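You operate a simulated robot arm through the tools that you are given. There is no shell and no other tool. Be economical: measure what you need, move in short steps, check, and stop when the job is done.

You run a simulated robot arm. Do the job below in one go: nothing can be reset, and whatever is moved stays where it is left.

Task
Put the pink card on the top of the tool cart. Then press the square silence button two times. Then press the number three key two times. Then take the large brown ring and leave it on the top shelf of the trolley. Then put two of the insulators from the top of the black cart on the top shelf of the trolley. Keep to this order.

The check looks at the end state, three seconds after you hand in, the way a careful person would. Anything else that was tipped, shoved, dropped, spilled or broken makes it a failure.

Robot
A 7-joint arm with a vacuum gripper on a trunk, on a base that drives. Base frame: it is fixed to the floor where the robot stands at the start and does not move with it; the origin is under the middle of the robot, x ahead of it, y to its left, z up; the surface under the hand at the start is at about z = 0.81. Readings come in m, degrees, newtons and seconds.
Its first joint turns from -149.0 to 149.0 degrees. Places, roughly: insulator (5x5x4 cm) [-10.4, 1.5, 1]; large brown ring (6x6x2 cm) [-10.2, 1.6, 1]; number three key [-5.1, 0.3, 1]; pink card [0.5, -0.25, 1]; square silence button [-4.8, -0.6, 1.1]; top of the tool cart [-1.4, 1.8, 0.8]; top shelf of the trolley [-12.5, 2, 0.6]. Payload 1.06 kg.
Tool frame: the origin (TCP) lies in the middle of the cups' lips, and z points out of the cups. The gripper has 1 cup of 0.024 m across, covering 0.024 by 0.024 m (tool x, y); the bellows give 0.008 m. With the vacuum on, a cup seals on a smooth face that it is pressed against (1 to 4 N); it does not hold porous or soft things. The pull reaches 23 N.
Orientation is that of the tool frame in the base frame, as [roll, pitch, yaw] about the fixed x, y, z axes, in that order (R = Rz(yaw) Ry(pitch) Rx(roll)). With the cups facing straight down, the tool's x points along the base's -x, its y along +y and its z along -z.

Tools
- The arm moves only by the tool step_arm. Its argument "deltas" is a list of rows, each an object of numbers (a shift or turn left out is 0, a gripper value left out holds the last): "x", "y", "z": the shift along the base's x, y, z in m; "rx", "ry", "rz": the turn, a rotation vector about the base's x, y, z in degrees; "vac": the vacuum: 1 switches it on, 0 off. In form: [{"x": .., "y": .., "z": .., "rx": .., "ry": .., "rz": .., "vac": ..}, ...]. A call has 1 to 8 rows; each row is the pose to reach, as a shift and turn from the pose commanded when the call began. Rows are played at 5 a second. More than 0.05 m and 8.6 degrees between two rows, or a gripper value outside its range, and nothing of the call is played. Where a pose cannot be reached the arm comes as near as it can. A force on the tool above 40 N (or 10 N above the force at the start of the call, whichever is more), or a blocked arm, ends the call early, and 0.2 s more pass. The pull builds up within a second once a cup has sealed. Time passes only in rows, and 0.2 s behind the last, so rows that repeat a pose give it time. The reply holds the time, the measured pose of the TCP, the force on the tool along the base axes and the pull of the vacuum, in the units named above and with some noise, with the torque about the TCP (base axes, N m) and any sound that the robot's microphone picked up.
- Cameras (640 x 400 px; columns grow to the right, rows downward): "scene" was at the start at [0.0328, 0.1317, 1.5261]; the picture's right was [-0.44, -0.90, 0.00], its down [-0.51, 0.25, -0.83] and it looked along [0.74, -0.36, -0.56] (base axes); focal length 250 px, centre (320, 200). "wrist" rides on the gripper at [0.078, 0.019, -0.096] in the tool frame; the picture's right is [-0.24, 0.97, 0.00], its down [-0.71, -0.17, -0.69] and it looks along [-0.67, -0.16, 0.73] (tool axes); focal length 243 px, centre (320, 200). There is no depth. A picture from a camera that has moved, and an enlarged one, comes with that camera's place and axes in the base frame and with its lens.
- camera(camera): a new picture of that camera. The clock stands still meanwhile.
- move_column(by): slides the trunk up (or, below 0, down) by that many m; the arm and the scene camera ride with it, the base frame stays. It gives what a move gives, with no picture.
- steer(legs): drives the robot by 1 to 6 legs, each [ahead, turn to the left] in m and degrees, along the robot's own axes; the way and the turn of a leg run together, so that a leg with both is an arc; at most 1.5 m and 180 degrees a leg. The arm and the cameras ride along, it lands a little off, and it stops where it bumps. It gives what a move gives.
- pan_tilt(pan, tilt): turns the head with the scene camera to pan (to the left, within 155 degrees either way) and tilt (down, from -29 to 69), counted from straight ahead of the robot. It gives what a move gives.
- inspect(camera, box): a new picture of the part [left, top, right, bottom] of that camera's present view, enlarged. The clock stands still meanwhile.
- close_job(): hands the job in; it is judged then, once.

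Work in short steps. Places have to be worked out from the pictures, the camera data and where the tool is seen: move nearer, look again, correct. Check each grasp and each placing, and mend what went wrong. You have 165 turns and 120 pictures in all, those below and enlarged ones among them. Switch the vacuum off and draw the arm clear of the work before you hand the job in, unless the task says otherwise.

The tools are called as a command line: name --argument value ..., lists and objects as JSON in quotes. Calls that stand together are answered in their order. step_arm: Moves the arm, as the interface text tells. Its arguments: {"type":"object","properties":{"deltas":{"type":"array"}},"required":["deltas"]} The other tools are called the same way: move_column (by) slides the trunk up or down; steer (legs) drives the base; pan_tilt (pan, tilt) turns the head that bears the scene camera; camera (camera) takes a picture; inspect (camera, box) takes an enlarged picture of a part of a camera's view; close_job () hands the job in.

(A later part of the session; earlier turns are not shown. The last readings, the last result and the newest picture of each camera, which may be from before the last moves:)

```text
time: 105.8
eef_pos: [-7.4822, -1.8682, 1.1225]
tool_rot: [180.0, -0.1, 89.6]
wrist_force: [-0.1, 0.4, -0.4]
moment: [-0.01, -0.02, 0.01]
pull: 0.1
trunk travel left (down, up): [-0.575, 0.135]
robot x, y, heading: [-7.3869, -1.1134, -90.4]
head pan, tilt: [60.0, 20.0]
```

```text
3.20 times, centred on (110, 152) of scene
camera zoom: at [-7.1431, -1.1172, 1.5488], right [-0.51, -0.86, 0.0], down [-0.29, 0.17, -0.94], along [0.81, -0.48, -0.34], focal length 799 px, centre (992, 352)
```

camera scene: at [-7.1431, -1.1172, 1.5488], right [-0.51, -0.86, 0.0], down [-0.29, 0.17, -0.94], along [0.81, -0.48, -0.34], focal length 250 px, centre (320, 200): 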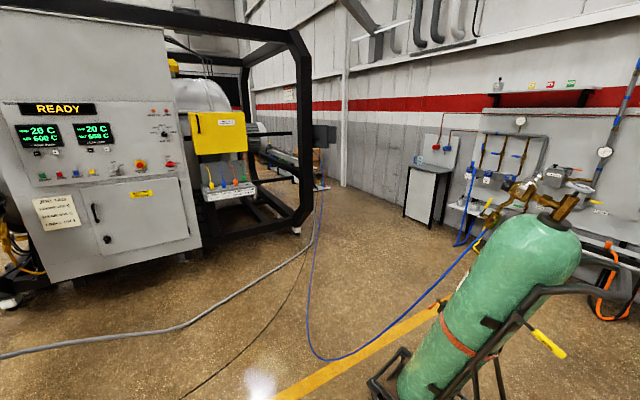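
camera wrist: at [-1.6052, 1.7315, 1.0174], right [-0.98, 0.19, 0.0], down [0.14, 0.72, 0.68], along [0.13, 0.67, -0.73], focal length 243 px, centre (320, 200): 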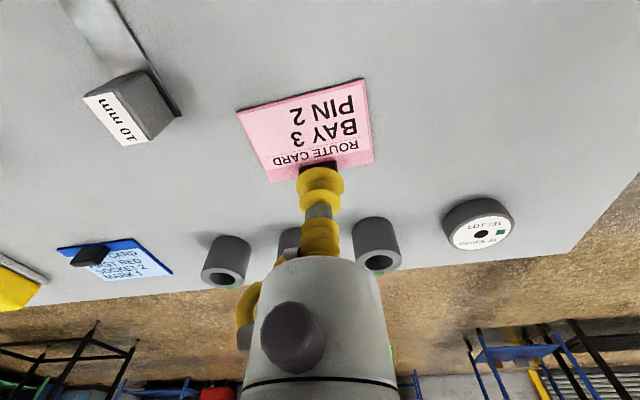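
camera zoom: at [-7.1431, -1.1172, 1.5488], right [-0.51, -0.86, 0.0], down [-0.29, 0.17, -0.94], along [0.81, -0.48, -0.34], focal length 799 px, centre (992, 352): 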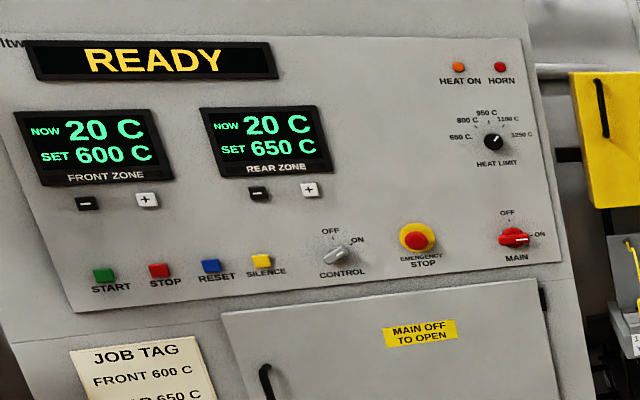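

The yellow square SILENCE button is at about (-4.80, -0.60, 1.13). Turning toward it and driving nearer.

steer --legs '[[0, 101], [1.5, 0], [0, -10.5]]'

pan_tilt --pan 0 --tilt 20

camera --camera "scene"

```text
time: 118.2
eef_pos: [-5.1689, -0.8668, 1.1214]
tool_rot: [180.0, 0.1, -178.0]
wrist_force: [0.3, 0.3, -0.3]
moment: [-0.03, -0.01, -0.01]
pull: 0.0
trunk travel left (down, up): [-0.575, 0.135]
robot x, y, heading: [-5.9217, -0.8076, 2.0]
head pan, tilt: [60.0, 20.0]
```

```text
time: 119.5
eef_pos: [-5.168, -0.8668, 1.1218]
tool_rot: [-180.0, -0.1, -178.0]
wrist_force: [0.3, 0.6, 0.3]
moment: [0.02, -0.01, -0.01]
pull: 0.2
trunk travel left (down, up): [-0.575, 0.135]
robot x, y, heading: [-5.9282, -0.8148, 1.8]
head pan, tilt: [0.0, 20.0]
```

```text
81 pictures are left
camera scene: at [-5.8842, -0.6365, 1.5488], right [0.04, -1.0, 0.0], down [-0.34, -0.01, -0.94], along [0.94, 0.03, -0.34], focal length 250 px, centre (320, 200)
```

scene: 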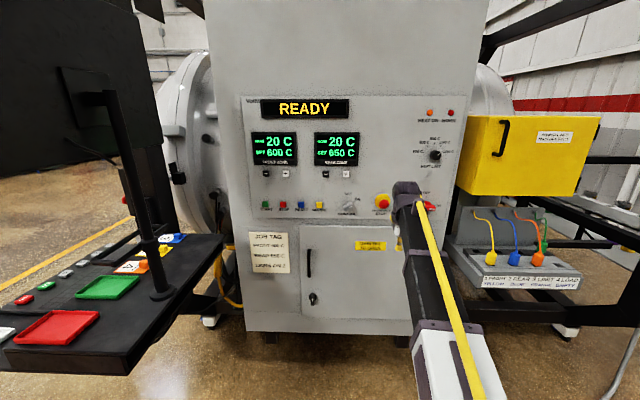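

Triangulated: button at (-4.79, -0.597, 1.128). Aligning the hand in y and then tilting the tool to point forward (+x).

step_arm --deltas '[{"y": 0.045, "ry": -8}, {"y": 0.09, "ry": -16, "x": 0.01}, {"y": 0.135, "ry": -24, "x": 0.02}, {"y": 0.18, "ry": -32, "x": 0.03}, {"y": 0.225, "ry": -40, "x": 0.04}, {"y": 0.27, "ry": -48, "x": 0.05}, {"y": 0.27, "ry": -56, "x": 0.06}, {"y": 0.27, "ry": -64, "x": 0.07}]'

step_arm --deltas '[{"ry": -8, "x": 0.01}, {"ry": -16, "x": 0.02}, {"ry": -24, "x": 0.03}, {"ry": -26, "x": 0.04}]'

camera --camera "scene"

camera --camera "wrist"

```text
time: 121.3
eef_pos: [-5.0991, -0.596, 1.1207]
tool_rot: [-175.9, 64.1, -175.4]
wrist_force: [-0.4, 0.1, 0.2]
moment: [-0.02, 0.01, 0.02]
pull: 0.0
trunk travel left (down, up): [-0.575, 0.135]
robot x, y, heading: [-5.9244, -0.813, 2.1]
head pan, tilt: [0.0, 20.0]
```

```text
time: 122.3
eef_pos: [-5.0577, -0.5954, 1.1213]
tool_rot: [-89.0, 88.0, -89.0]
wrist_force: [0.4, -0.5, 0.1]
moment: [-0.01, -0.03, 0.0]
pull: 0.2
trunk travel left (down, up): [-0.575, 0.135]
robot x, y, heading: [-5.9236, -0.8064, 1.9]
head pan, tilt: [0.0, 20.0]
```

```text
80 pictures are left
camera scene: at [-5.8841, -0.6365, 1.5488], right [0.04, -1.0, 0.0], down [-0.34, -0.01, -0.94], along [0.94, 0.03, -0.34], focal length 250 px, centre (320, 200)
```

scene: 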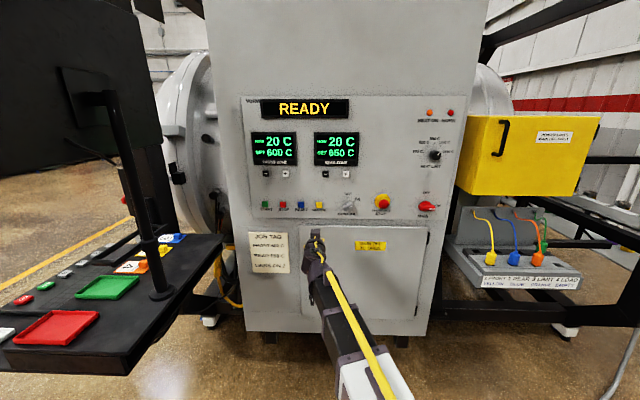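

```text
79 pictures are left
camera wrist: at [-5.1531, -0.5803, 1.0433], right [0.0, 0.98, 0.2], down [-0.69, -0.15, 0.71], along [0.73, -0.14, 0.67], focal length 243 px, centre (320, 200)
```

wrist: 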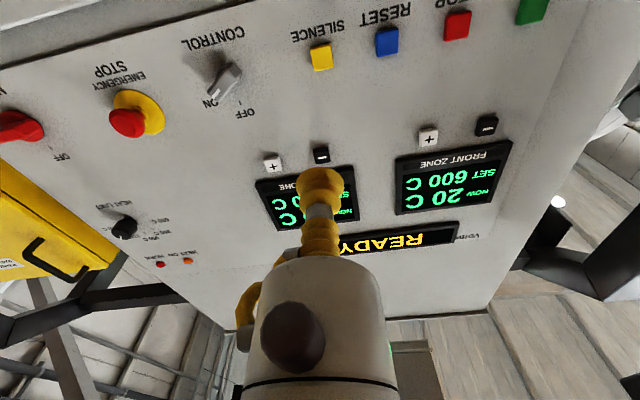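

Button refined to (-4.792, -0.597, 1.124). Advancing to about 3 cm short of it.

step_arm --deltas '[{"x": 0.045, "z": 0.003}, {"x": 0.09, "z": 0.003}, {"x": 0.135, "z": 0.003}, {"x": 0.18, "z": 0.003}, {"x": 0.225, "z": 0.003}]'

camera --camera "wrist"

```text
time: 123.5
eef_pos: [-4.8315, -0.5978, 1.1275]
tool_rot: [-90.8, 87.9, -90.8]
wrist_force: [0.1, -0.5, 0.0]
moment: [0.0, -0.02, 0.0]
pull: 0.1
trunk travel left (down, up): [-0.575, 0.135]
robot x, y, heading: [-5.925, -0.8082, 2.1]
head pan, tilt: [0.0, 20.0]
```

```text
78 pictures are left
camera wrist: at [-4.9274, -0.5821, 1.0493], right [0.0, 0.98, 0.2], down [-0.68, -0.15, 0.71], along [0.73, -0.14, 0.67], focal length 243 px, centre (320, 200)
```

wrist: 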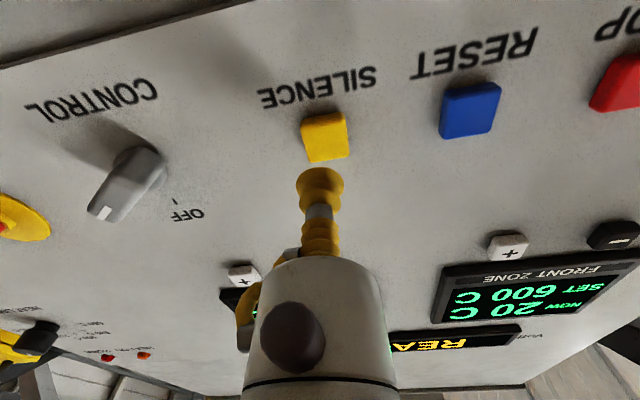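

Aligned; lowering 6 mm and nudging up to contact.

step_arm --deltas '[{"x": 0.015, "y": 0.003, "z": -0.006}, {"x": 0.026, "y": 0.003, "z": -0.006}]'

camera --camera "wrist"

```text
time: 124.1
eef_pos: [-4.8066, -0.5929, 1.1202]
tool_rot: [-90.9, 88.0, -90.9]
wrist_force: [0.3, 0.4, 0.4]
moment: [0.02, 0.02, -0.03]
pull: 0.2
trunk travel left (down, up): [-0.575, 0.135]
robot x, y, heading: [-5.9242, -0.8066, 1.9]
head pan, tilt: [0.0, 20.0]
```

```text
77 pictures are left
camera wrist: at [-4.9028, -0.5782, 1.0426], right [0.0, 0.98, 0.2], down [-0.68, -0.15, 0.71], along [0.73, -0.14, 0.67], focal length 243 px, centre (320, 200)
```

wrist: 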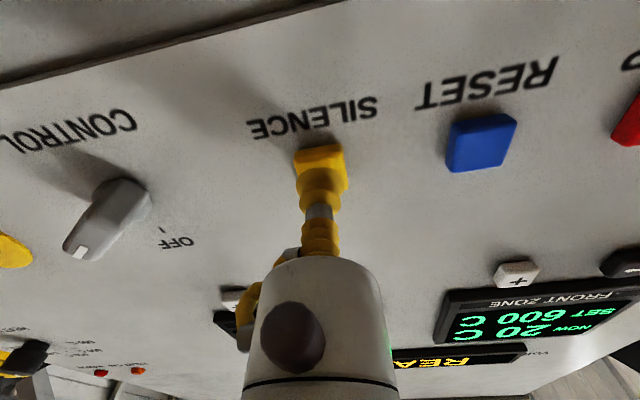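

Pushing gently and watching force and sound.

step_arm --deltas '[{"x": 0.004}, {"x": 0.008}, {"x": 0.011}]'

```text
time: 124.9
eef_pos: [-4.7969, -0.5925, 1.119]
tool_rot: [-90.5, 88.0, -90.6]
wrist_force: [0.4, 0.0, -0.5]
moment: [0.02, 0.02, 0.01]
pull: 0.0
trunk travel left (down, up): [-0.575, 0.135]
robot x, y, heading: [-5.9254, -0.8117, 2.3]
head pan, tilt: [0.0, 20.0]
```

step_arm --deltas '[{"x": 0.003}, {"x": 0.006}, {"x": 0.008}]'

```text
time: 125.7
eef_pos: [-4.7878, -0.5933, 1.1186]
tool_rot: [-90.7, 88.0, -90.7]
wrist_force: [-1.0, -0.6, 0.0]
moment: [-0.01, -0.03, 0.01]
pull: 0.1
trunk travel left (down, up): [-0.575, 0.135]
robot x, y, heading: [-5.924, -0.8097, 2.1]
head pan, tilt: [0.0, 20.0]
```

Just touching (about -1 N). A bit further for the first press.

step_arm --deltas '[{"x": 0.003}, {"x": 0.005}, {"x": 0.007}]'

```text
time: 126.5
eef_pos: [-4.782, -0.5929, 1.1191]
tool_rot: [-90.5, 88.0, -90.4]
wrist_force: [-5.6, -0.7, -3.1]
moment: [0.0, -0.04, 0.03]
pull: 0.0
trunk travel left (down, up): [-0.575, 0.135]
robot x, y, heading: [-5.9248, -0.81, 2.1]
head pan, tilt: [0.0, 20.0]
heard: click
```

Click heard – first press. Backing off fully, then pressing a second time.

step_arm --deltas '[{"x": -0.01}, {"x": -0.025}, {"x": -0.025}, {"x": -0.025}]'

step_arm --deltas '[{"x": 0.012}, {"x": 0.018}, {"x": 0.022}, {"x": 0.025}]'

```text
time: 127.5
eef_pos: [-4.8048, -0.591, 1.1198]
tool_rot: [-90.7, 88.0, -90.6]
wrist_force: [0.0, 0.4, 0.0]
moment: [0.0, -0.02, 0.01]
pull: 0.0
trunk travel left (down, up): [-0.575, 0.135]
robot x, y, heading: [-5.9234, -0.8092, 1.8]
head pan, tilt: [0.0, 20.0]
```

```text
time: 128.5
eef_pos: [-4.782, -0.5934, 1.1202]
tool_rot: [-89.7, 88.0, -89.7]
wrist_force: [-5.1, 0.1, -0.2]
moment: [-0.02, -0.03, -0.01]
pull: 0.0
trunk travel left (down, up): [-0.575, 0.135]
robot x, y, heading: [-5.9233, -0.8102, 1.9]
head pan, tilt: [0.0, 20.0]
heard: click
```

Second click heard. Backing the arm off and restoring the tool to pointing down.

step_arm --deltas '[{"x": -0.04}, {"x": -0.09}, {"x": -0.14}, {"x": -0.19}, {"x": -0.22, "ry": 8}, {"x": -0.24, "ry": 16}, {"x": -0.26, "ry": 24}, {"x": -0.28, "ry": 32}]'

step_arm --deltas '[{"x": -0.02, "ry": 8}, {"x": -0.04, "ry": 16}, {"x": -0.06, "ry": 24}, {"x": -0.07, "ry": 32}, {"x": -0.08, "ry": 40}, {"x": -0.08, "ry": 48}, {"x": -0.08, "ry": 56}, {"x": -0.08, "ry": 58}]'

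steer --legs '[[-1.45, 0], [0, 88], [1.25, 0], [1.15, 0], [0, -90]]'

```text
time: 130.3
eef_pos: [-5.063, -0.5922, 1.1172]
tool_rot: [-176.7, 57.8, -176.1]
wrist_force: [0.1, -0.4, -0.2]
moment: [0.03, 0.01, 0.0]
pull: 0.1
trunk travel left (down, up): [-0.575, 0.135]
robot x, y, heading: [-5.9245, -0.8095, 2.2]
head pan, tilt: [0.0, 20.0]
```

```text
time: 132.1
eef_pos: [-5.1411, -0.593, 1.1193]
tool_rot: [179.9, -0.1, -178.0]
wrist_force: [-0.1, 0.2, 0.1]
moment: [0.0, -0.02, -0.04]
pull: 0.1
trunk travel left (down, up): [-0.575, 0.135]
robot x, y, heading: [-5.9241, -0.8072, 2.0]
head pan, tilt: [0.0, 20.0]
```

```text
time: 157.9
eef_pos: [-6.4797, 1.665, 1.119]
tool_rot: [-179.9, -0.1, 177.5]
wrist_force: [0.7, -0.5, -0.8]
moment: [-0.02, 0.02, 0.0]
pull: 0.0
trunk travel left (down, up): [-0.575, 0.135]
robot x, y, heading: [-7.2766, 1.5076, -2.4]
head pan, tilt: [0.0, 20.0]
```

Driving to in front of the keypad desk and turning to face it.

steer --legs '[[1.1, 2], [1.15, 0], [0, -89]]'

pan_tilt --pan 0 --tilt 35

camera --camera "scene"

camera --camera "wrist"

```text
time: 172.8
eef_pos: [-4.8293, 0.6849, 1.1196]
tool_rot: [179.9, 0.0, 90.0]
wrist_force: [0.4, 0.2, 0.2]
moment: [-0.01, 0.01, 0.0]
pull: 0.1
trunk travel left (down, up): [-0.575, 0.135]
robot x, y, heading: [-5.0171, 1.4761, -90.1]
head pan, tilt: [0.0, 20.0]
```

```text
time: 173.5
eef_pos: [-4.8285, 0.6835, 1.1185]
tool_rot: [180.0, 0.0, 90.0]
wrist_force: [0.1, -0.7, 0.3]
moment: [0.0, 0.02, -0.01]
pull: 0.0
trunk travel left (down, up): [-0.575, 0.135]
robot x, y, heading: [-5.0185, 1.4722, -90.1]
head pan, tilt: [0.0, 35.0]
```

```text
76 pictures are left
camera scene: at [-4.8495, 1.4314, 1.525], right [-1.0, 0.0, 0.0], down [0.0, 0.57, -0.82], along [0.0, -0.82, -0.57], focal length 250 px, centre (320, 200)
```

scene: 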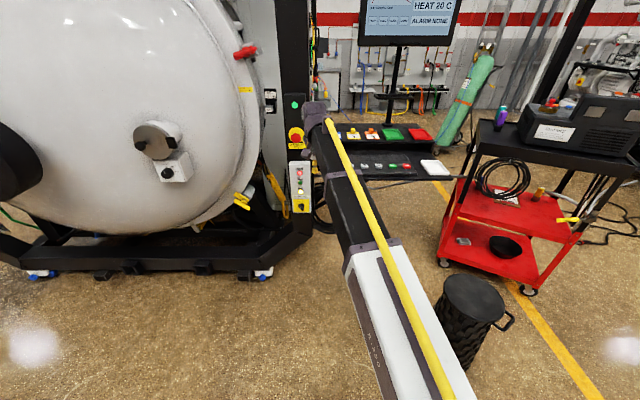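

```text
75 pictures are left
camera wrist: at [-4.8112, 0.7612, 1.2149], right [0.97, -0.23, 0.0], down [-0.17, -0.71, 0.68], along [-0.16, -0.67, -0.73], focal length 243 px, centre (320, 200)
```

wrist: 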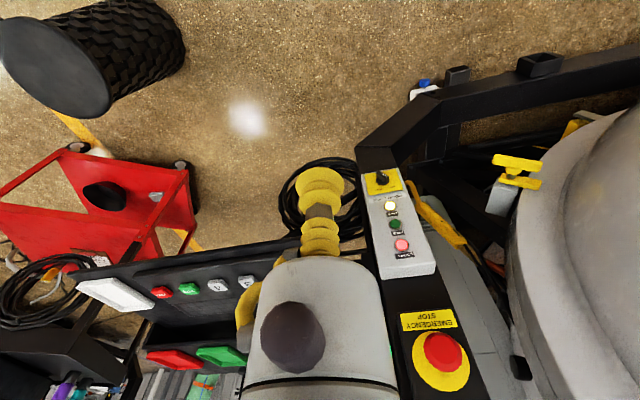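

Moving the hand sideways to line up with key 3 (x≈-5.07) before driving closer.

step_arm --deltas '[{"x": -0.045}, {"x": -0.09}, {"x": -0.135}, {"x": -0.18}, {"x": -0.225}, {"x": -0.24}]'

camera --camera "wrist"

```text
time: 174.9
eef_pos: [-5.0704, 0.6825, 1.1185]
tool_rot: [-180.0, 0.0, 90.1]
wrist_force: [0.4, 0.2, -0.1]
moment: [0.01, 0.01, 0.05]
pull: 0.1
trunk travel left (down, up): [-0.575, 0.135]
robot x, y, heading: [-5.017, 1.4746, -89.7]
head pan, tilt: [0.0, 35.0]
```

```text
74 pictures are left
camera wrist: at [-5.0525, 0.7624, 1.2149], right [0.97, -0.23, 0.0], down [-0.17, -0.71, 0.68], along [-0.16, -0.67, -0.73], focal length 243 px, centre (320, 200)
```

wrist: 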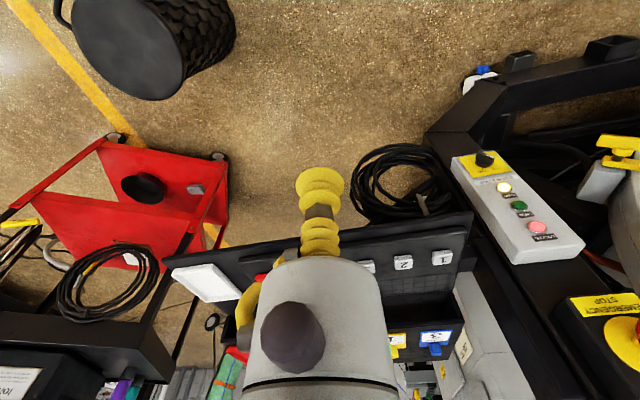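

Key 3 triangulated at (-5.065, 0.33, 0.957). Driving 0.33 m ahead with the hand well above.

steer --legs '[[0.33, 0]]'

camera --camera "wrist"

camera --camera "scene"

```text
time: 177.2
eef_pos: [-5.0659, 0.3461, 1.1189]
tool_rot: [180.0, -0.1, 90.3]
wrist_force: [-0.5, 0.2, -0.8]
moment: [-0.01, -0.01, -0.01]
pull: 0.0
trunk travel left (down, up): [-0.575, 0.135]
robot x, y, heading: [-5.0188, 1.1358, -89.7]
head pan, tilt: [0.0, 35.0]
```

```text
73 pictures are left
camera wrist: at [-5.0475, 0.4235, 1.215], right [0.97, -0.23, 0.0], down [-0.17, -0.71, 0.68], along [-0.16, -0.67, -0.73], focal length 243 px, centre (320, 200)
```

wrist: 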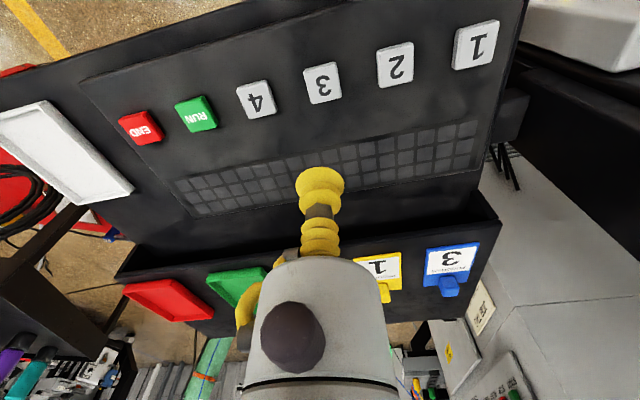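

```text
72 pictures are left
camera scene: at [-4.8483, 1.0934, 1.5249], right [-1.0, -0.01, 0.0], down [0.0, 0.57, -0.82], along [0.0, -0.82, -0.57], focal length 250 px, centre (320, 200)
```

scene: 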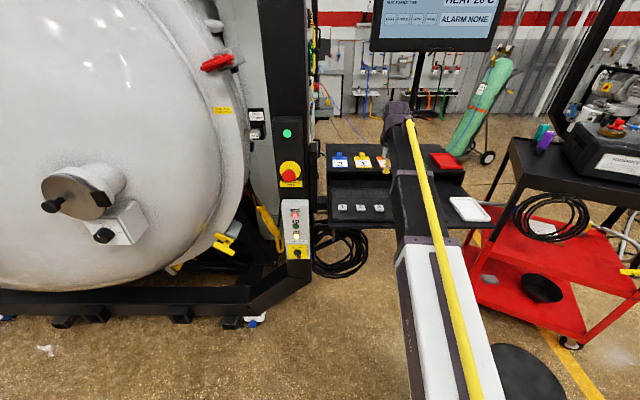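

Key 3 is almost directly below (≈-5.064, 0.342). Descending to z≈1.0 and re-checking.

step_arm --deltas '[{"z": -0.04, "x": 0.002, "y": -0.004}, {"z": -0.08, "x": 0.002, "y": -0.004}, {"z": -0.12, "x": 0.002, "y": -0.004}]'

camera --camera "wrist"

```text
time: 177.9
eef_pos: [-5.0673, 0.3415, 0.999]
tool_rot: [180.0, 0.0, 90.3]
wrist_force: [0.0, 0.1, -1.0]
moment: [-0.02, 0.0, -0.01]
pull: 0.0
trunk travel left (down, up): [-0.575, 0.135]
robot x, y, heading: [-5.0156, 1.136, -89.7]
head pan, tilt: [0.0, 35.0]
```

```text
71 pictures are left
camera wrist: at [-5.0486, 0.4209, 1.0952], right [0.97, -0.23, 0.0], down [-0.17, -0.71, 0.69], along [-0.16, -0.67, -0.73], focal length 243 px, centre (320, 200)
```

wrist: 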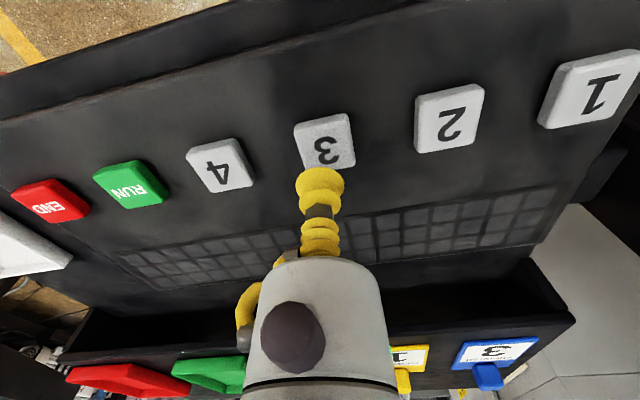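

Key 3 at (-5.064, 0.342, 0.956). Lowering to just above it.

step_arm --deltas '[{"z": -0.02, "x": 0.002, "y": 0.001}, {"z": -0.033, "x": 0.002, "y": 0.001}]'

camera --camera "wrist"

```text
time: 178.6
eef_pos: [-5.0635, 0.343, 0.9665]
tool_rot: [-180.0, 0.0, 90.4]
wrist_force: [-0.2, -0.5, 1.4]
moment: [0.0, 0.03, 0.0]
pull: 0.0
trunk travel left (down, up): [-0.575, 0.135]
robot x, y, heading: [-5.0159, 1.1348, -89.6]
head pan, tilt: [0.0, 35.0]
heard: click
```

```text
70 pictures are left
camera wrist: at [-5.0452, 0.4212, 1.0621], right [0.97, -0.23, 0.0], down [-0.17, -0.71, 0.69], along [-0.16, -0.67, -0.73], focal length 243 px, centre (320, 200)
```

wrist: 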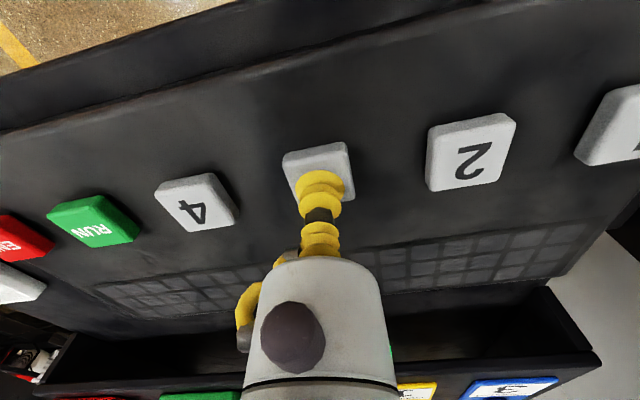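

A click was already heard (1.4 N): press one. Lifting clear and pressing the second time.

step_arm --deltas '[{"z": 0.01}, {"z": 0.025}, {"z": 0.025}, {"z": 0.025}]'

step_arm --deltas '[{"z": -0.015}, {"z": -0.022}, {"z": -0.026}]'

```text
time: 179.6
eef_pos: [-5.0621, 0.3424, 0.9919]
tool_rot: [-180.0, -0.1, 90.3]
wrist_force: [0.3, -0.2, -0.7]
moment: [-0.04, 0.0, 0.03]
pull: 0.0
trunk travel left (down, up): [-0.575, 0.135]
robot x, y, heading: [-5.0147, 1.1355, -89.4]
head pan, tilt: [0.0, 35.0]
```

```text
time: 180.3
eef_pos: [-5.0602, 0.342, 0.9648]
tool_rot: [-180.0, 0.0, 90.4]
wrist_force: [-1.2, -0.5, 1.5]
moment: [0.01, 0.02, -0.01]
pull: 0.1
trunk travel left (down, up): [-0.575, 0.135]
robot x, y, heading: [-5.0163, 1.1348, -89.6]
head pan, tilt: [0.0, 35.0]
heard: click
```

Second click. Raising the hand and checking the monitor.

step_arm --deltas '[{"z": 0.04}, {"z": 0.09}, {"z": 0.14}, {"z": 0.18}]'

steer --legs '[[-0.4, 0]]'

pan_tilt --pan -10 --tilt 15

camera --camera "scene"

```text
time: 181.3
eef_pos: [-5.064, 0.3426, 1.1425]
tool_rot: [180.0, 0.0, 90.3]
wrist_force: [0.1, 0.1, -0.2]
moment: [0.0, -0.01, -0.01]
pull: 0.0
trunk travel left (down, up): [-0.575, 0.135]
robot x, y, heading: [-5.0187, 1.1335, -89.6]
head pan, tilt: [0.0, 35.0]
```

```text
time: 183.8
eef_pos: [-5.072, 0.7402, 1.1413]
tool_rot: [180.0, 0.0, 89.9]
wrist_force: [-0.1, -0.4, 0.1]
moment: [0.01, -0.02, 0.01]
pull: 0.1
trunk travel left (down, up): [-0.575, 0.135]
robot x, y, heading: [-5.0185, 1.533, -90.0]
head pan, tilt: [0.0, 35.0]
```

```text
time: 184.7
eef_pos: [-5.0714, 0.7413, 1.1422]
tool_rot: [-179.9, 0.0, 89.8]
wrist_force: [0.7, -0.5, 0.5]
moment: [-0.01, 0.02, 0.02]
pull: 0.0
trunk travel left (down, up): [-0.575, 0.135]
robot x, y, heading: [-5.0186, 1.5309, -90.1]
head pan, tilt: [-10.0, 15.0]
```

```text
69 pictures are left
camera scene: at [-4.8655, 1.486, 1.5569], right [-0.98, 0.17, 0.0], down [0.05, 0.26, -0.97], along [-0.17, -0.95, -0.26], focal length 250 px, centre (320, 200)
```

scene: 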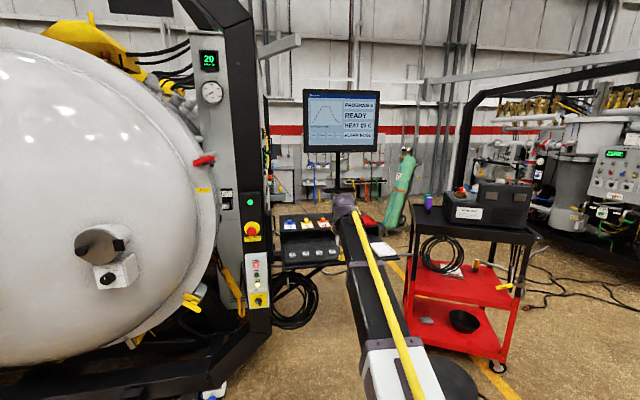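

inspect --camera "scene" --box '[295, 80, 395, 160]'

```text
5.00 times, centred on (345, 120) of scene
camera zoom: at [-4.8655, 1.486, 1.5569], right [-0.98, 0.17, 0.0], down [0.05, 0.26, -0.97], along [-0.17, -0.95, -0.26], focal length 1248 px, centre (195, 600)
```

zoom: 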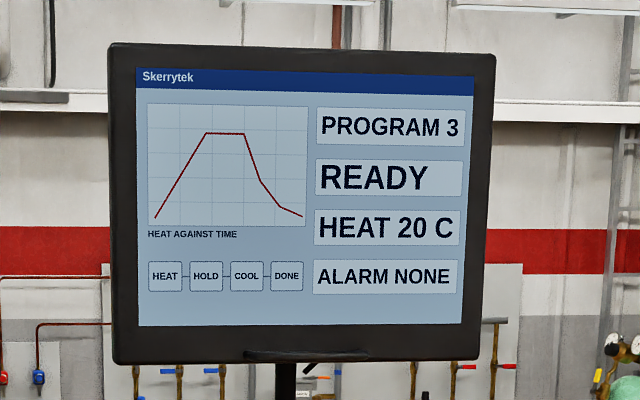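

The monitor now reads PROGRAM 3, confirming the key. Heading for the black cart at (-10.3, 1.55).

steer --legs '[[0, -90], [1.5, 0], [1.5, 0], [0.5, 0]]'

pan_tilt --pan 0 --tilt 20

camera --camera "scene"

```text
time: 205.4
eef_pos: [-9.2664, 1.7587, 1.1416]
tool_rot: [180.0, 0.0, -1.7]
wrist_force: [-0.5, 0.2, -0.1]
moment: [0.02, 0.01, 0.03]
pull: 0.0
trunk travel left (down, up): [-0.575, 0.135]
robot x, y, heading: [-8.4749, 1.6806, 178.5]
head pan, tilt: [-10.0, 15.0]
```

```text
time: 206.2
eef_pos: [-9.2659, 1.7576, 1.142]
tool_rot: [-179.9, -0.1, -1.8]
wrist_force: [0.2, 0.4, -0.2]
moment: [-0.04, 0.0, -0.04]
pull: 0.1
trunk travel left (down, up): [-0.575, 0.135]
robot x, y, heading: [-8.4753, 1.6854, 178.4]
head pan, tilt: [0.0, 20.0]
```

```text
67 pictures are left
camera scene: at [-8.5308, 1.5141, 1.5488], right [0.03, 1.0, 0.0], down [0.34, -0.01, -0.94], along [-0.94, 0.03, -0.34], focal length 250 px, centre (320, 200)
```

scene: 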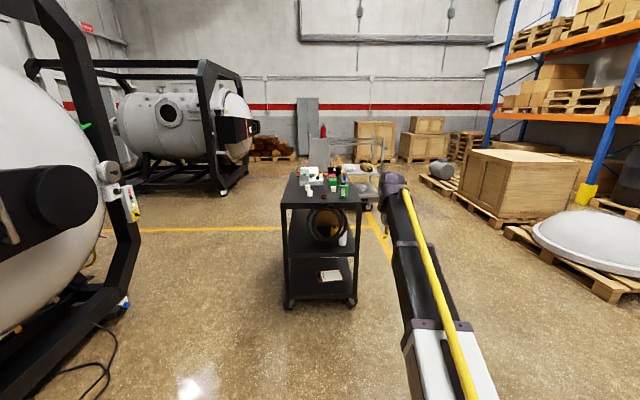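

inspect --camera "scene" --box '[270, 130, 400, 220]'

```text
4.44 times, centred on (335, 175) of scene
camera zoom: at [-8.5308, 1.5141, 1.5488], right [0.03, 1.0, 0.0], down [0.34, -0.01, -0.94], along [-0.94, 0.03, -0.34], focal length 1110 px, centre (253, 311)
```

zoom: 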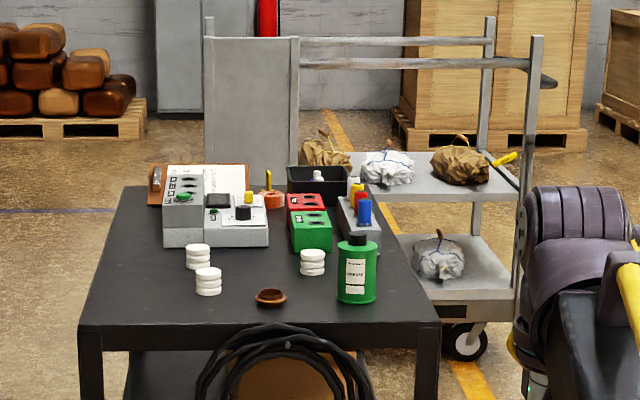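

Ring near (-10.26, 1.6) and three white insulators (one near (-10.35, 1.5)) are seen. Raising the hand and driving 0.9 m nearer.

step_arm --deltas '[{"z": 0.04, "y": -0.02}, {"z": 0.08, "y": -0.05}, {"z": 0.1, "y": -0.09}, {"z": 0.1, "y": -0.13}]'

steer --legs '[[0.9, 0]]'

pan_tilt --pan 0 --tilt 35

camera --camera "scene"

camera --camera "wrist"

```text
time: 206.8
eef_pos: [-9.2677, 1.7073, 1.2228]
tool_rot: [-179.9, 0.6, -1.3]
wrist_force: [-4.9, -3.3, -7.7]
moment: [0.58, 0.19, -0.44]
pull: 0.0
trunk travel left (down, up): [-0.575, 0.135]
robot x, y, heading: [-8.4763, 1.6828, 178.3]
head pan, tilt: [0.0, 20.0]
stopped in row 3: the force on the tool passed its limit at 59 N (the readings are from after the stop); the commanded pose is now the measured one
```

```text
time: 211.4
eef_pos: [-10.1411, 1.7338, 1.2224]
tool_rot: [-179.9, 0.6, -1.3]
wrist_force: [-6.3, 0.3, -13.9]
moment: [0.15, 0.57, -0.04]
pull: 0.1
trunk travel left (down, up): [-0.575, 0.135]
robot x, y, heading: [-9.3498, 1.7097, 178.1]
head pan, tilt: [0.0, 20.0]
```

```text
time: 212.2
eef_pos: [-10.1416, 1.7321, 1.2227]
tool_rot: [-179.8, 0.6, -1.4]
wrist_force: [-5.7, 0.3, -10.8]
moment: [0.06, 0.28, 0.0]
pull: 0.1
trunk travel left (down, up): [-0.575, 0.135]
robot x, y, heading: [-9.3505, 1.7107, 178.4]
head pan, tilt: [0.0, 35.0]
```

```text
65 pictures are left
camera scene: at [-9.3993, 1.5401, 1.525], right [0.03, 1.0, 0.0], down [0.57, -0.02, -0.82], along [-0.82, 0.02, -0.57], focal length 250 px, centre (320, 200)
```

scene: 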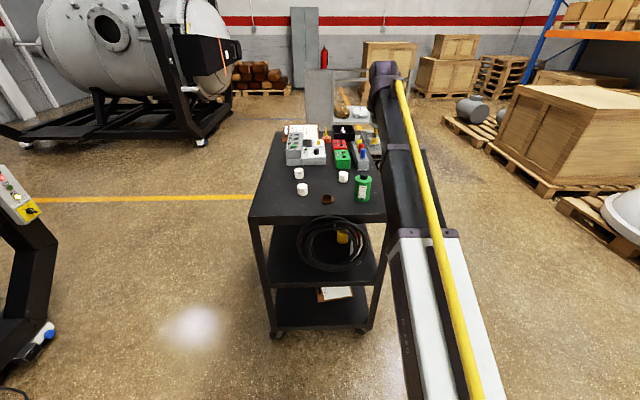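

```text
64 pictures are left
camera wrist: at [-10.0631, 1.7117, 1.3179], right [-0.26, -0.97, 0.0], down [-0.7, 0.19, 0.69], along [-0.67, 0.18, -0.72], focal length 243 px, centre (320, 200)
```

wrist: 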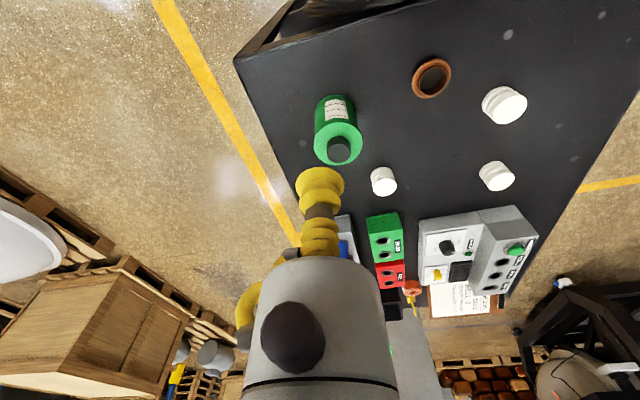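

Something (arm self-contact, probably) stopped the raise; there is residual force. I'll shift toward the ring's y while lowering slightly, keeping clear of the green bottle.

step_arm --deltas '[{"z": -0.02}, {"z": -0.03, "y": -0.03}, {"z": -0.03, "y": -0.07}, {"z": -0.04, "y": -0.11}, {"z": -0.05, "y": -0.14}]'

inspect --camera "scene" --box '[260, 120, 400, 220]'

```text
time: 213.4
eef_pos: [-10.1406, 1.5926, 1.1728]
tool_rot: [-179.8, 0.6, -1.3]
wrist_force: [-0.5, -0.4, 0.3]
moment: [0.01, 0.0, -0.02]
pull: 0.0
trunk travel left (down, up): [-0.575, 0.135]
robot x, y, heading: [-9.3466, 1.7088, 178.1]
head pan, tilt: [0.0, 35.0]
```

```text
4.00 times, centred on (330, 170) of scene
camera zoom: at [-9.3994, 1.54, 1.5249], right [0.03, 1.0, 0.0], down [0.57, -0.02, -0.82], along [-0.82, 0.02, -0.57], focal length 999 px, centre (280, 320)
```

zoom: 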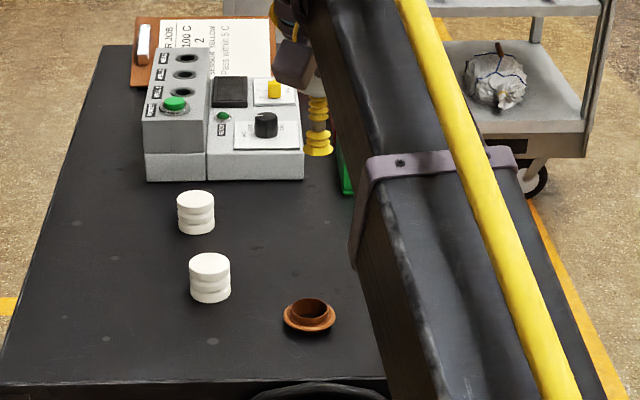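

The ring looks like a flanged collar with a hole; getting a closer wrist look for where the cup can seal.

inspect --camera "wrist" --box '[300, 0, 500, 125]'

inspect --camera "scene" --box '[320, 185, 352, 207]'

```text
3.20 times, centred on (400, 62) of wrist
camera zoom: at [-10.0625, 1.5708, 1.2684], right [-0.26, -0.97, 0.0], down [-0.7, 0.19, 0.69], along [-0.67, 0.18, -0.72], focal length 776 px, centre (64, 640)
```

zoom: 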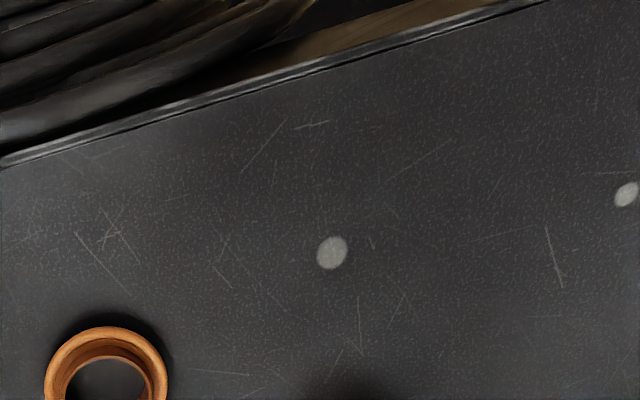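

```text
16.00 times, centred on (336, 196) of scene
camera zoom: at [-9.3994, 1.54, 1.5249], right [0.03, 1.0, 0.0], down [0.57, -0.02, -0.82], along [-0.82, 0.02, -0.57], focal length 3995 px, centre (64, 264)
```

zoom: 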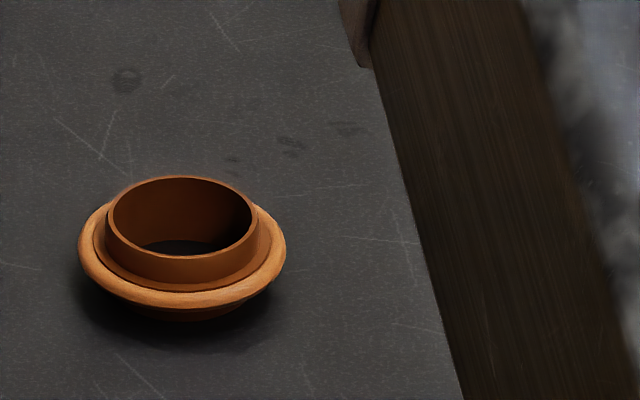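

Ring centre ≈(-10.19, 1.588), top ≈0.98. Moving above it and lowering to look closely.

step_arm --deltas '[{"x": -0.025, "z": -0.04}, {"x": -0.05, "y": -0.004, "z": -0.08}, {"x": -0.05, "y": -0.004, "z": -0.12}, {"x": -0.05, "y": -0.004, "z": -0.14}]'

camera --camera "wrist"

```text
time: 214.4
eef_pos: [-10.1885, 1.5914, 1.0282]
tool_rot: [-179.8, 0.7, -1.3]
wrist_force: [-0.1, -0.7, 0.4]
moment: [0.02, 0.0, 0.02]
pull: 0.0
trunk travel left (down, up): [-0.575, 0.135]
robot x, y, heading: [-9.3505, 1.7078, 178.1]
head pan, tilt: [0.0, 35.0]
```

```text
60 pictures are left
camera wrist: at [-10.1111, 1.57, 1.1237], right [-0.26, -0.97, 0.0], down [-0.7, 0.19, 0.69], along [-0.67, 0.18, -0.72], focal length 243 px, centre (320, 200)
```

wrist: 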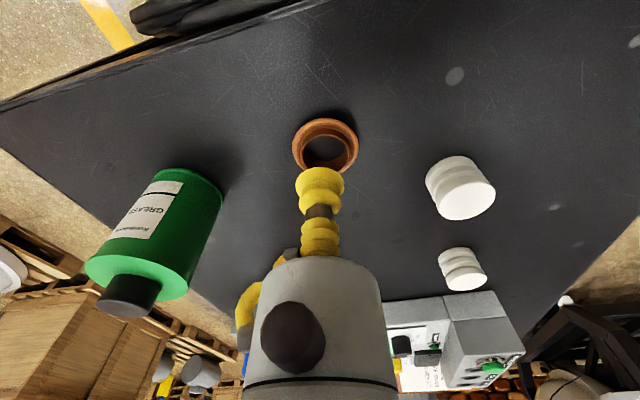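

inspect --camera "wrist" --box '[270, 105, 380, 215]'

```text
3.64 times, centred on (325, 160) of wrist
camera zoom: at [-10.1111, 1.57, 1.1237], right [-0.26, -0.97, 0.0], down [-0.7, 0.19, 0.69], along [-0.67, 0.18, -0.72], focal length 882 px, centre (302, 346)
```

zoom: 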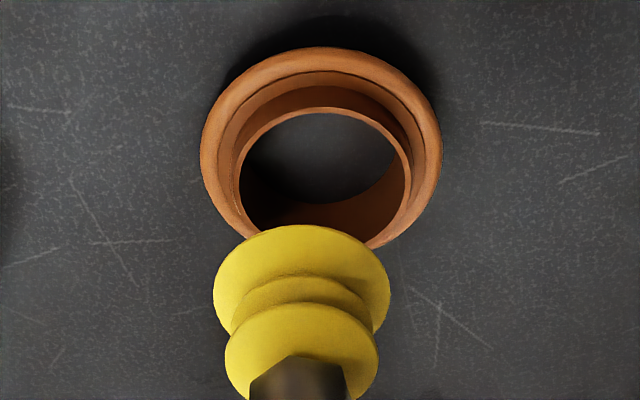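

The bore is wider than the cup. First testing by touch (vacuum off): descending at the ring's centre to see at what height contact occurs.

step_arm --deltas '[{"x": -0.014, "z": -0.015}, {"x": -0.014, "z": -0.035}, {"x": -0.014, "z": -0.04}]'

inspect --camera "wrist" --box '[240, 105, 400, 235]'

```text
time: 215.2
eef_pos: [-10.2069, 1.5916, 0.9905]
tool_rot: [-179.7, 0.6, -1.3]
wrist_force: [0.0, -0.6, 0.4]
moment: [0.02, -0.02, -0.04]
pull: 0.0
trunk travel left (down, up): [-0.575, 0.135]
robot x, y, heading: [-9.3482, 1.7103, 178.5]
head pan, tilt: [0.0, 35.0]
```

```text
3.08 times, centred on (320, 170) of wrist
camera zoom: at [-10.1276, 1.5695, 1.0854], right [-0.26, -0.97, 0.0], down [-0.7, 0.19, 0.69], along [-0.67, 0.18, -0.72], focal length 746 px, centre (320, 292)
```

zoom: 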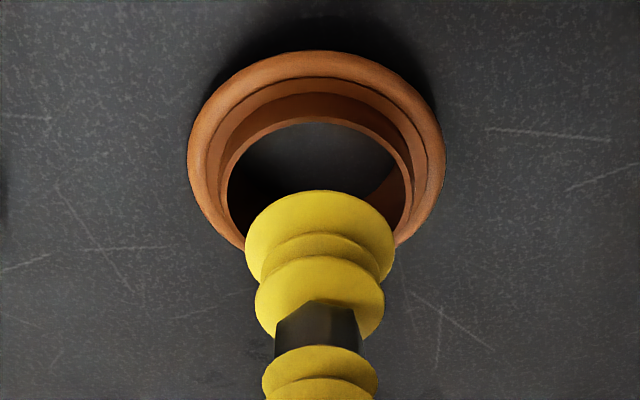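

step_arm --deltas '[{"x": -0.002, "z": -0.008}, {"x": -0.002, "z": -0.014}, {"x": -0.002, "z": -0.018}]'

inspect --camera "wrist" --box '[240, 105, 400, 235]'

```text
time: 216.0
eef_pos: [-10.2076, 1.5898, 0.973]
tool_rot: [-179.8, 0.6, -1.3]
wrist_force: [0.6, 0.3, 0.1]
moment: [-0.01, -0.02, 0.02]
pull: 0.1
trunk travel left (down, up): [-0.575, 0.135]
robot x, y, heading: [-9.3464, 1.7098, 178.7]
head pan, tilt: [0.0, 35.0]
```

```text
3.08 times, centred on (320, 170) of wrist
camera zoom: at [-10.1286, 1.5682, 1.0693], right [-0.26, -0.97, 0.0], down [-0.7, 0.19, 0.69], along [-0.67, 0.18, -0.72], focal length 746 px, centre (320, 292)
```

zoom: 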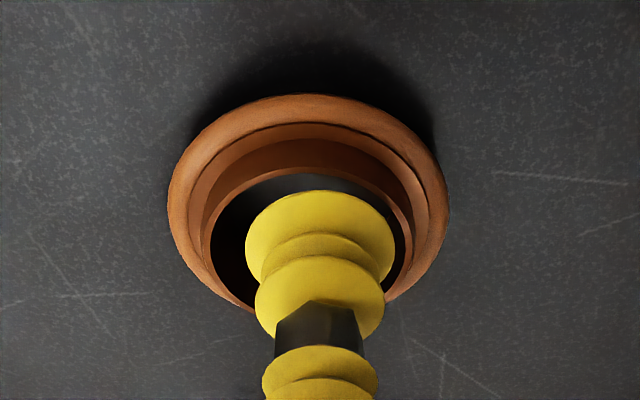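

step_arm --deltas '[{"z": -0.005}, {"z": -0.01}, {"z": -0.012}]'

inspect --camera "wrist" --box '[240, 105, 400, 235]'

```text
time: 216.8
eef_pos: [-10.2086, 1.5889, 0.9635]
tool_rot: [-179.8, 0.6, -1.3]
wrist_force: [1.0, -1.0, 3.7]
moment: [0.01, 0.02, 0.01]
pull: 0.1
trunk travel left (down, up): [-0.575, 0.135]
robot x, y, heading: [-9.3482, 1.7098, 178.4]
head pan, tilt: [0.0, 35.0]
```

```text
3.08 times, centred on (320, 170) of wrist
camera zoom: at [-10.1294, 1.5677, 1.0588], right [-0.26, -0.97, 0.0], down [-0.7, 0.19, 0.69], along [-0.67, 0.18, -0.72], focal length 746 px, centre (320, 292)
```

zoom: 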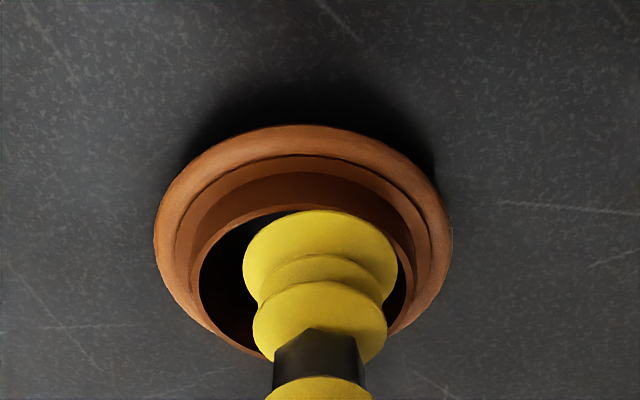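

Contact of 3.7 N at z≈0.964. Turning on the vacuum to see whether it seals here.

step_arm --deltas '[{"vac": 1}, {"vac": 1}, {"vac": 1}, {"vac": 1}, {"vac": 1}]'

```text
time: 218.0
eef_pos: [-10.2075, 1.588, 0.963]
tool_rot: [-179.8, 0.6, -1.3]
wrist_force: [0.0, -0.2, 3.0]
moment: [0.03, -0.01, 0.01]
pull: 22.9
trunk travel left (down, up): [-0.575, 0.135]
robot x, y, heading: [-9.3491, 1.7076, 178.4]
head pan, tilt: [0.0, 35.0]
```

Sealed (22.9 N). Lifting 1.5 cm gently to see whether it is the ring or the table.

step_arm --deltas '[{"z": 0.004}, {"z": 0.008}, {"z": 0.015}]'

inspect --camera "wrist" --box '[240, 105, 400, 235]'

```text
time: 218.8
eef_pos: [-10.207, 1.5895, 0.9764]
tool_rot: [-179.7, 0.5, -1.2]
wrist_force: [0.1, 0.2, -1.0]
moment: [-0.02, -0.01, -0.01]
pull: 22.9
trunk travel left (down, up): [-0.575, 0.135]
robot x, y, heading: [-9.3511, 1.707, 178.5]
head pan, tilt: [0.0, 35.0]
```

```text
3.08 times, centred on (320, 170) of wrist
camera zoom: at [-10.1286, 1.5679, 1.0731], right [-0.26, -0.97, 0.0], down [-0.7, 0.19, 0.69], along [-0.67, 0.18, -0.72], focal length 746 px, centre (320, 292)
```

zoom: 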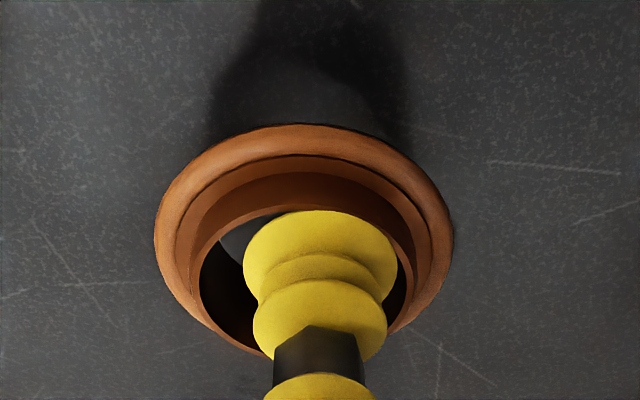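

The ring lifted with the cup. Raising it clear, backing away, and looking at the trolley.

step_arm --deltas '[{"z": 0.04}, {"z": 0.08}, {"z": 0.12}, {"z": 0.16}]'

steer --legs '[[-0.6, 0]]'

pan_tilt --pan -5 --tilt 20

camera --camera "scene"

camera --camera "wrist"

```text
time: 219.8
eef_pos: [-10.2096, 1.5892, 1.1368]
tool_rot: [-179.8, 0.5, -1.3]
wrist_force: [-0.8, 0.7, -0.1]
moment: [-0.01, -0.03, 0.06]
pull: 22.5
trunk travel left (down, up): [-0.575, 0.135]
robot x, y, heading: [-9.3484, 1.7079, 178.3]
head pan, tilt: [0.0, 35.0]
```

```text
time: 223.1
eef_pos: [-9.6233, 1.5819, 1.1367]
tool_rot: [-179.9, 0.7, -2.3]
wrist_force: [0.6, -0.4, 0.3]
moment: [0.0, -0.01, 0.04]
pull: 23.1
trunk travel left (down, up): [-0.575, 0.135]
robot x, y, heading: [-8.7602, 1.6867, 177.6]
head pan, tilt: [0.0, 35.0]
```

```text
time: 223.9
eef_pos: [-9.6235, 1.5825, 1.1365]
tool_rot: [-179.7, 0.6, -2.2]
wrist_force: [-0.6, 0.6, -1.1]
moment: [0.01, 0.0, 0.01]
pull: 22.9
trunk travel left (down, up): [-0.575, 0.135]
robot x, y, heading: [-8.7614, 1.6867, 177.2]
head pan, tilt: [-5.0, 20.0]
```

```text
54 pictures are left
camera scene: at [-8.8196, 1.5268, 1.5487], right [0.13, 0.99, 0.0], down [0.34, -0.05, -0.94], along [-0.93, 0.13, -0.34], focal length 250 px, centre (320, 200)
```

scene: 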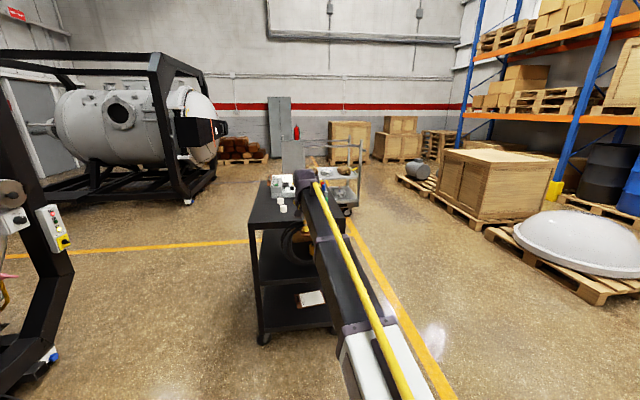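

```text
53 pictures are left
camera wrist: at [-9.5463, 1.5586, 1.2317], right [-0.27, -0.96, 0.0], down [-0.69, 0.2, 0.69], along [-0.67, 0.19, -0.72], focal length 243 px, centre (320, 200)
```

wrist: 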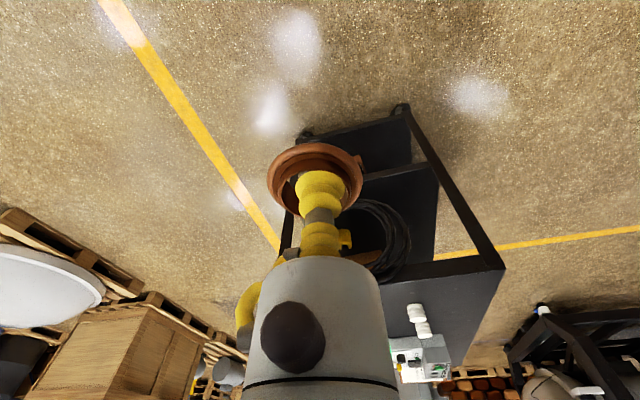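

Driving out to the right of the black cart to get a proper view of the trolley.

steer --legs '[[0, -40], [1.45, 0], [0, 43], [0.6, 0]]'

pan_tilt --pan 18 --tilt 25

camera --camera "scene"

```text
time: 238.0
eef_pos: [-11.2883, 2.6086, 1.1361]
tool_rot: [-179.7, 0.6, -1.7]
wrist_force: [0.8, -0.3, 0.3]
moment: [0.0, 0.01, -0.02]
pull: 23.0
trunk travel left (down, up): [-0.575, 0.135]
robot x, y, heading: [-10.4289, 2.7192, 178.1]
head pan, tilt: [-5.0, 20.0]
```

```text
time: 238.9
eef_pos: [-11.2888, 2.6075, 1.1357]
tool_rot: [-179.8, 0.6, -1.7]
wrist_force: [-0.3, -0.1, -0.4]
moment: [-0.02, 0.02, -0.02]
pull: 23.2
trunk travel left (down, up): [-0.575, 0.135]
robot x, y, heading: [-10.4271, 2.7219, 177.7]
head pan, tilt: [18.0, 25.0]
```

```text
52 pictures are left
camera scene: at [-10.48, 2.5252, 1.5407], right [-0.27, 0.96, 0.0], down [0.41, 0.12, -0.91], along [-0.87, -0.25, -0.42], focal length 250 px, centre (320, 200)
```

scene: 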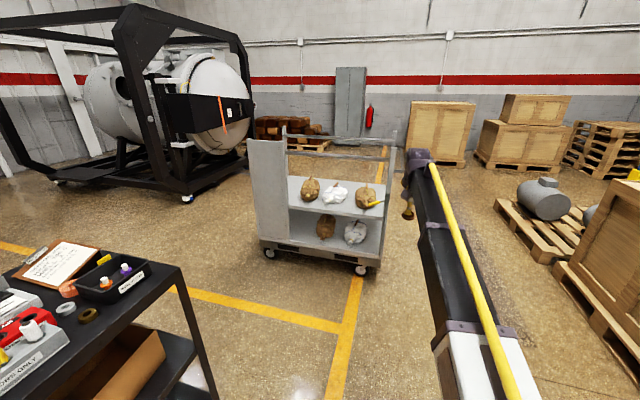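

The back of the black cart shows other small rings; zooming both there and on the trolley.

inspect --camera "scene" --box '[0, 230, 170, 370]'

inspect --camera "scene" --box '[235, 120, 415, 280]'

```text
2.86 times, centred on (85, 300) of scene
camera zoom: at [-10.48, 2.5252, 1.5407], right [-0.27, 0.96, 0.0], down [0.41, 0.12, -0.91], along [-0.87, -0.25, -0.42], focal length 713 px, centre (991, -86)
```

zoom: 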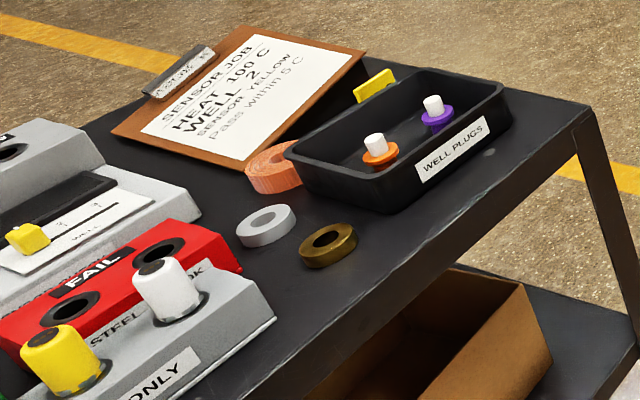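

```text
2.50 times, centred on (325, 200) of scene
camera zoom: at [-10.48, 2.5252, 1.5407], right [-0.27, 0.96, 0.0], down [0.41, 0.12, -0.91], along [-0.87, -0.25, -0.42], focal length 624 px, centre (308, 200)
```

zoom: 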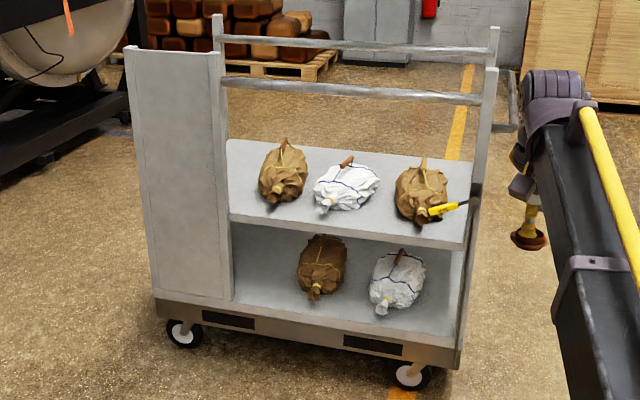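

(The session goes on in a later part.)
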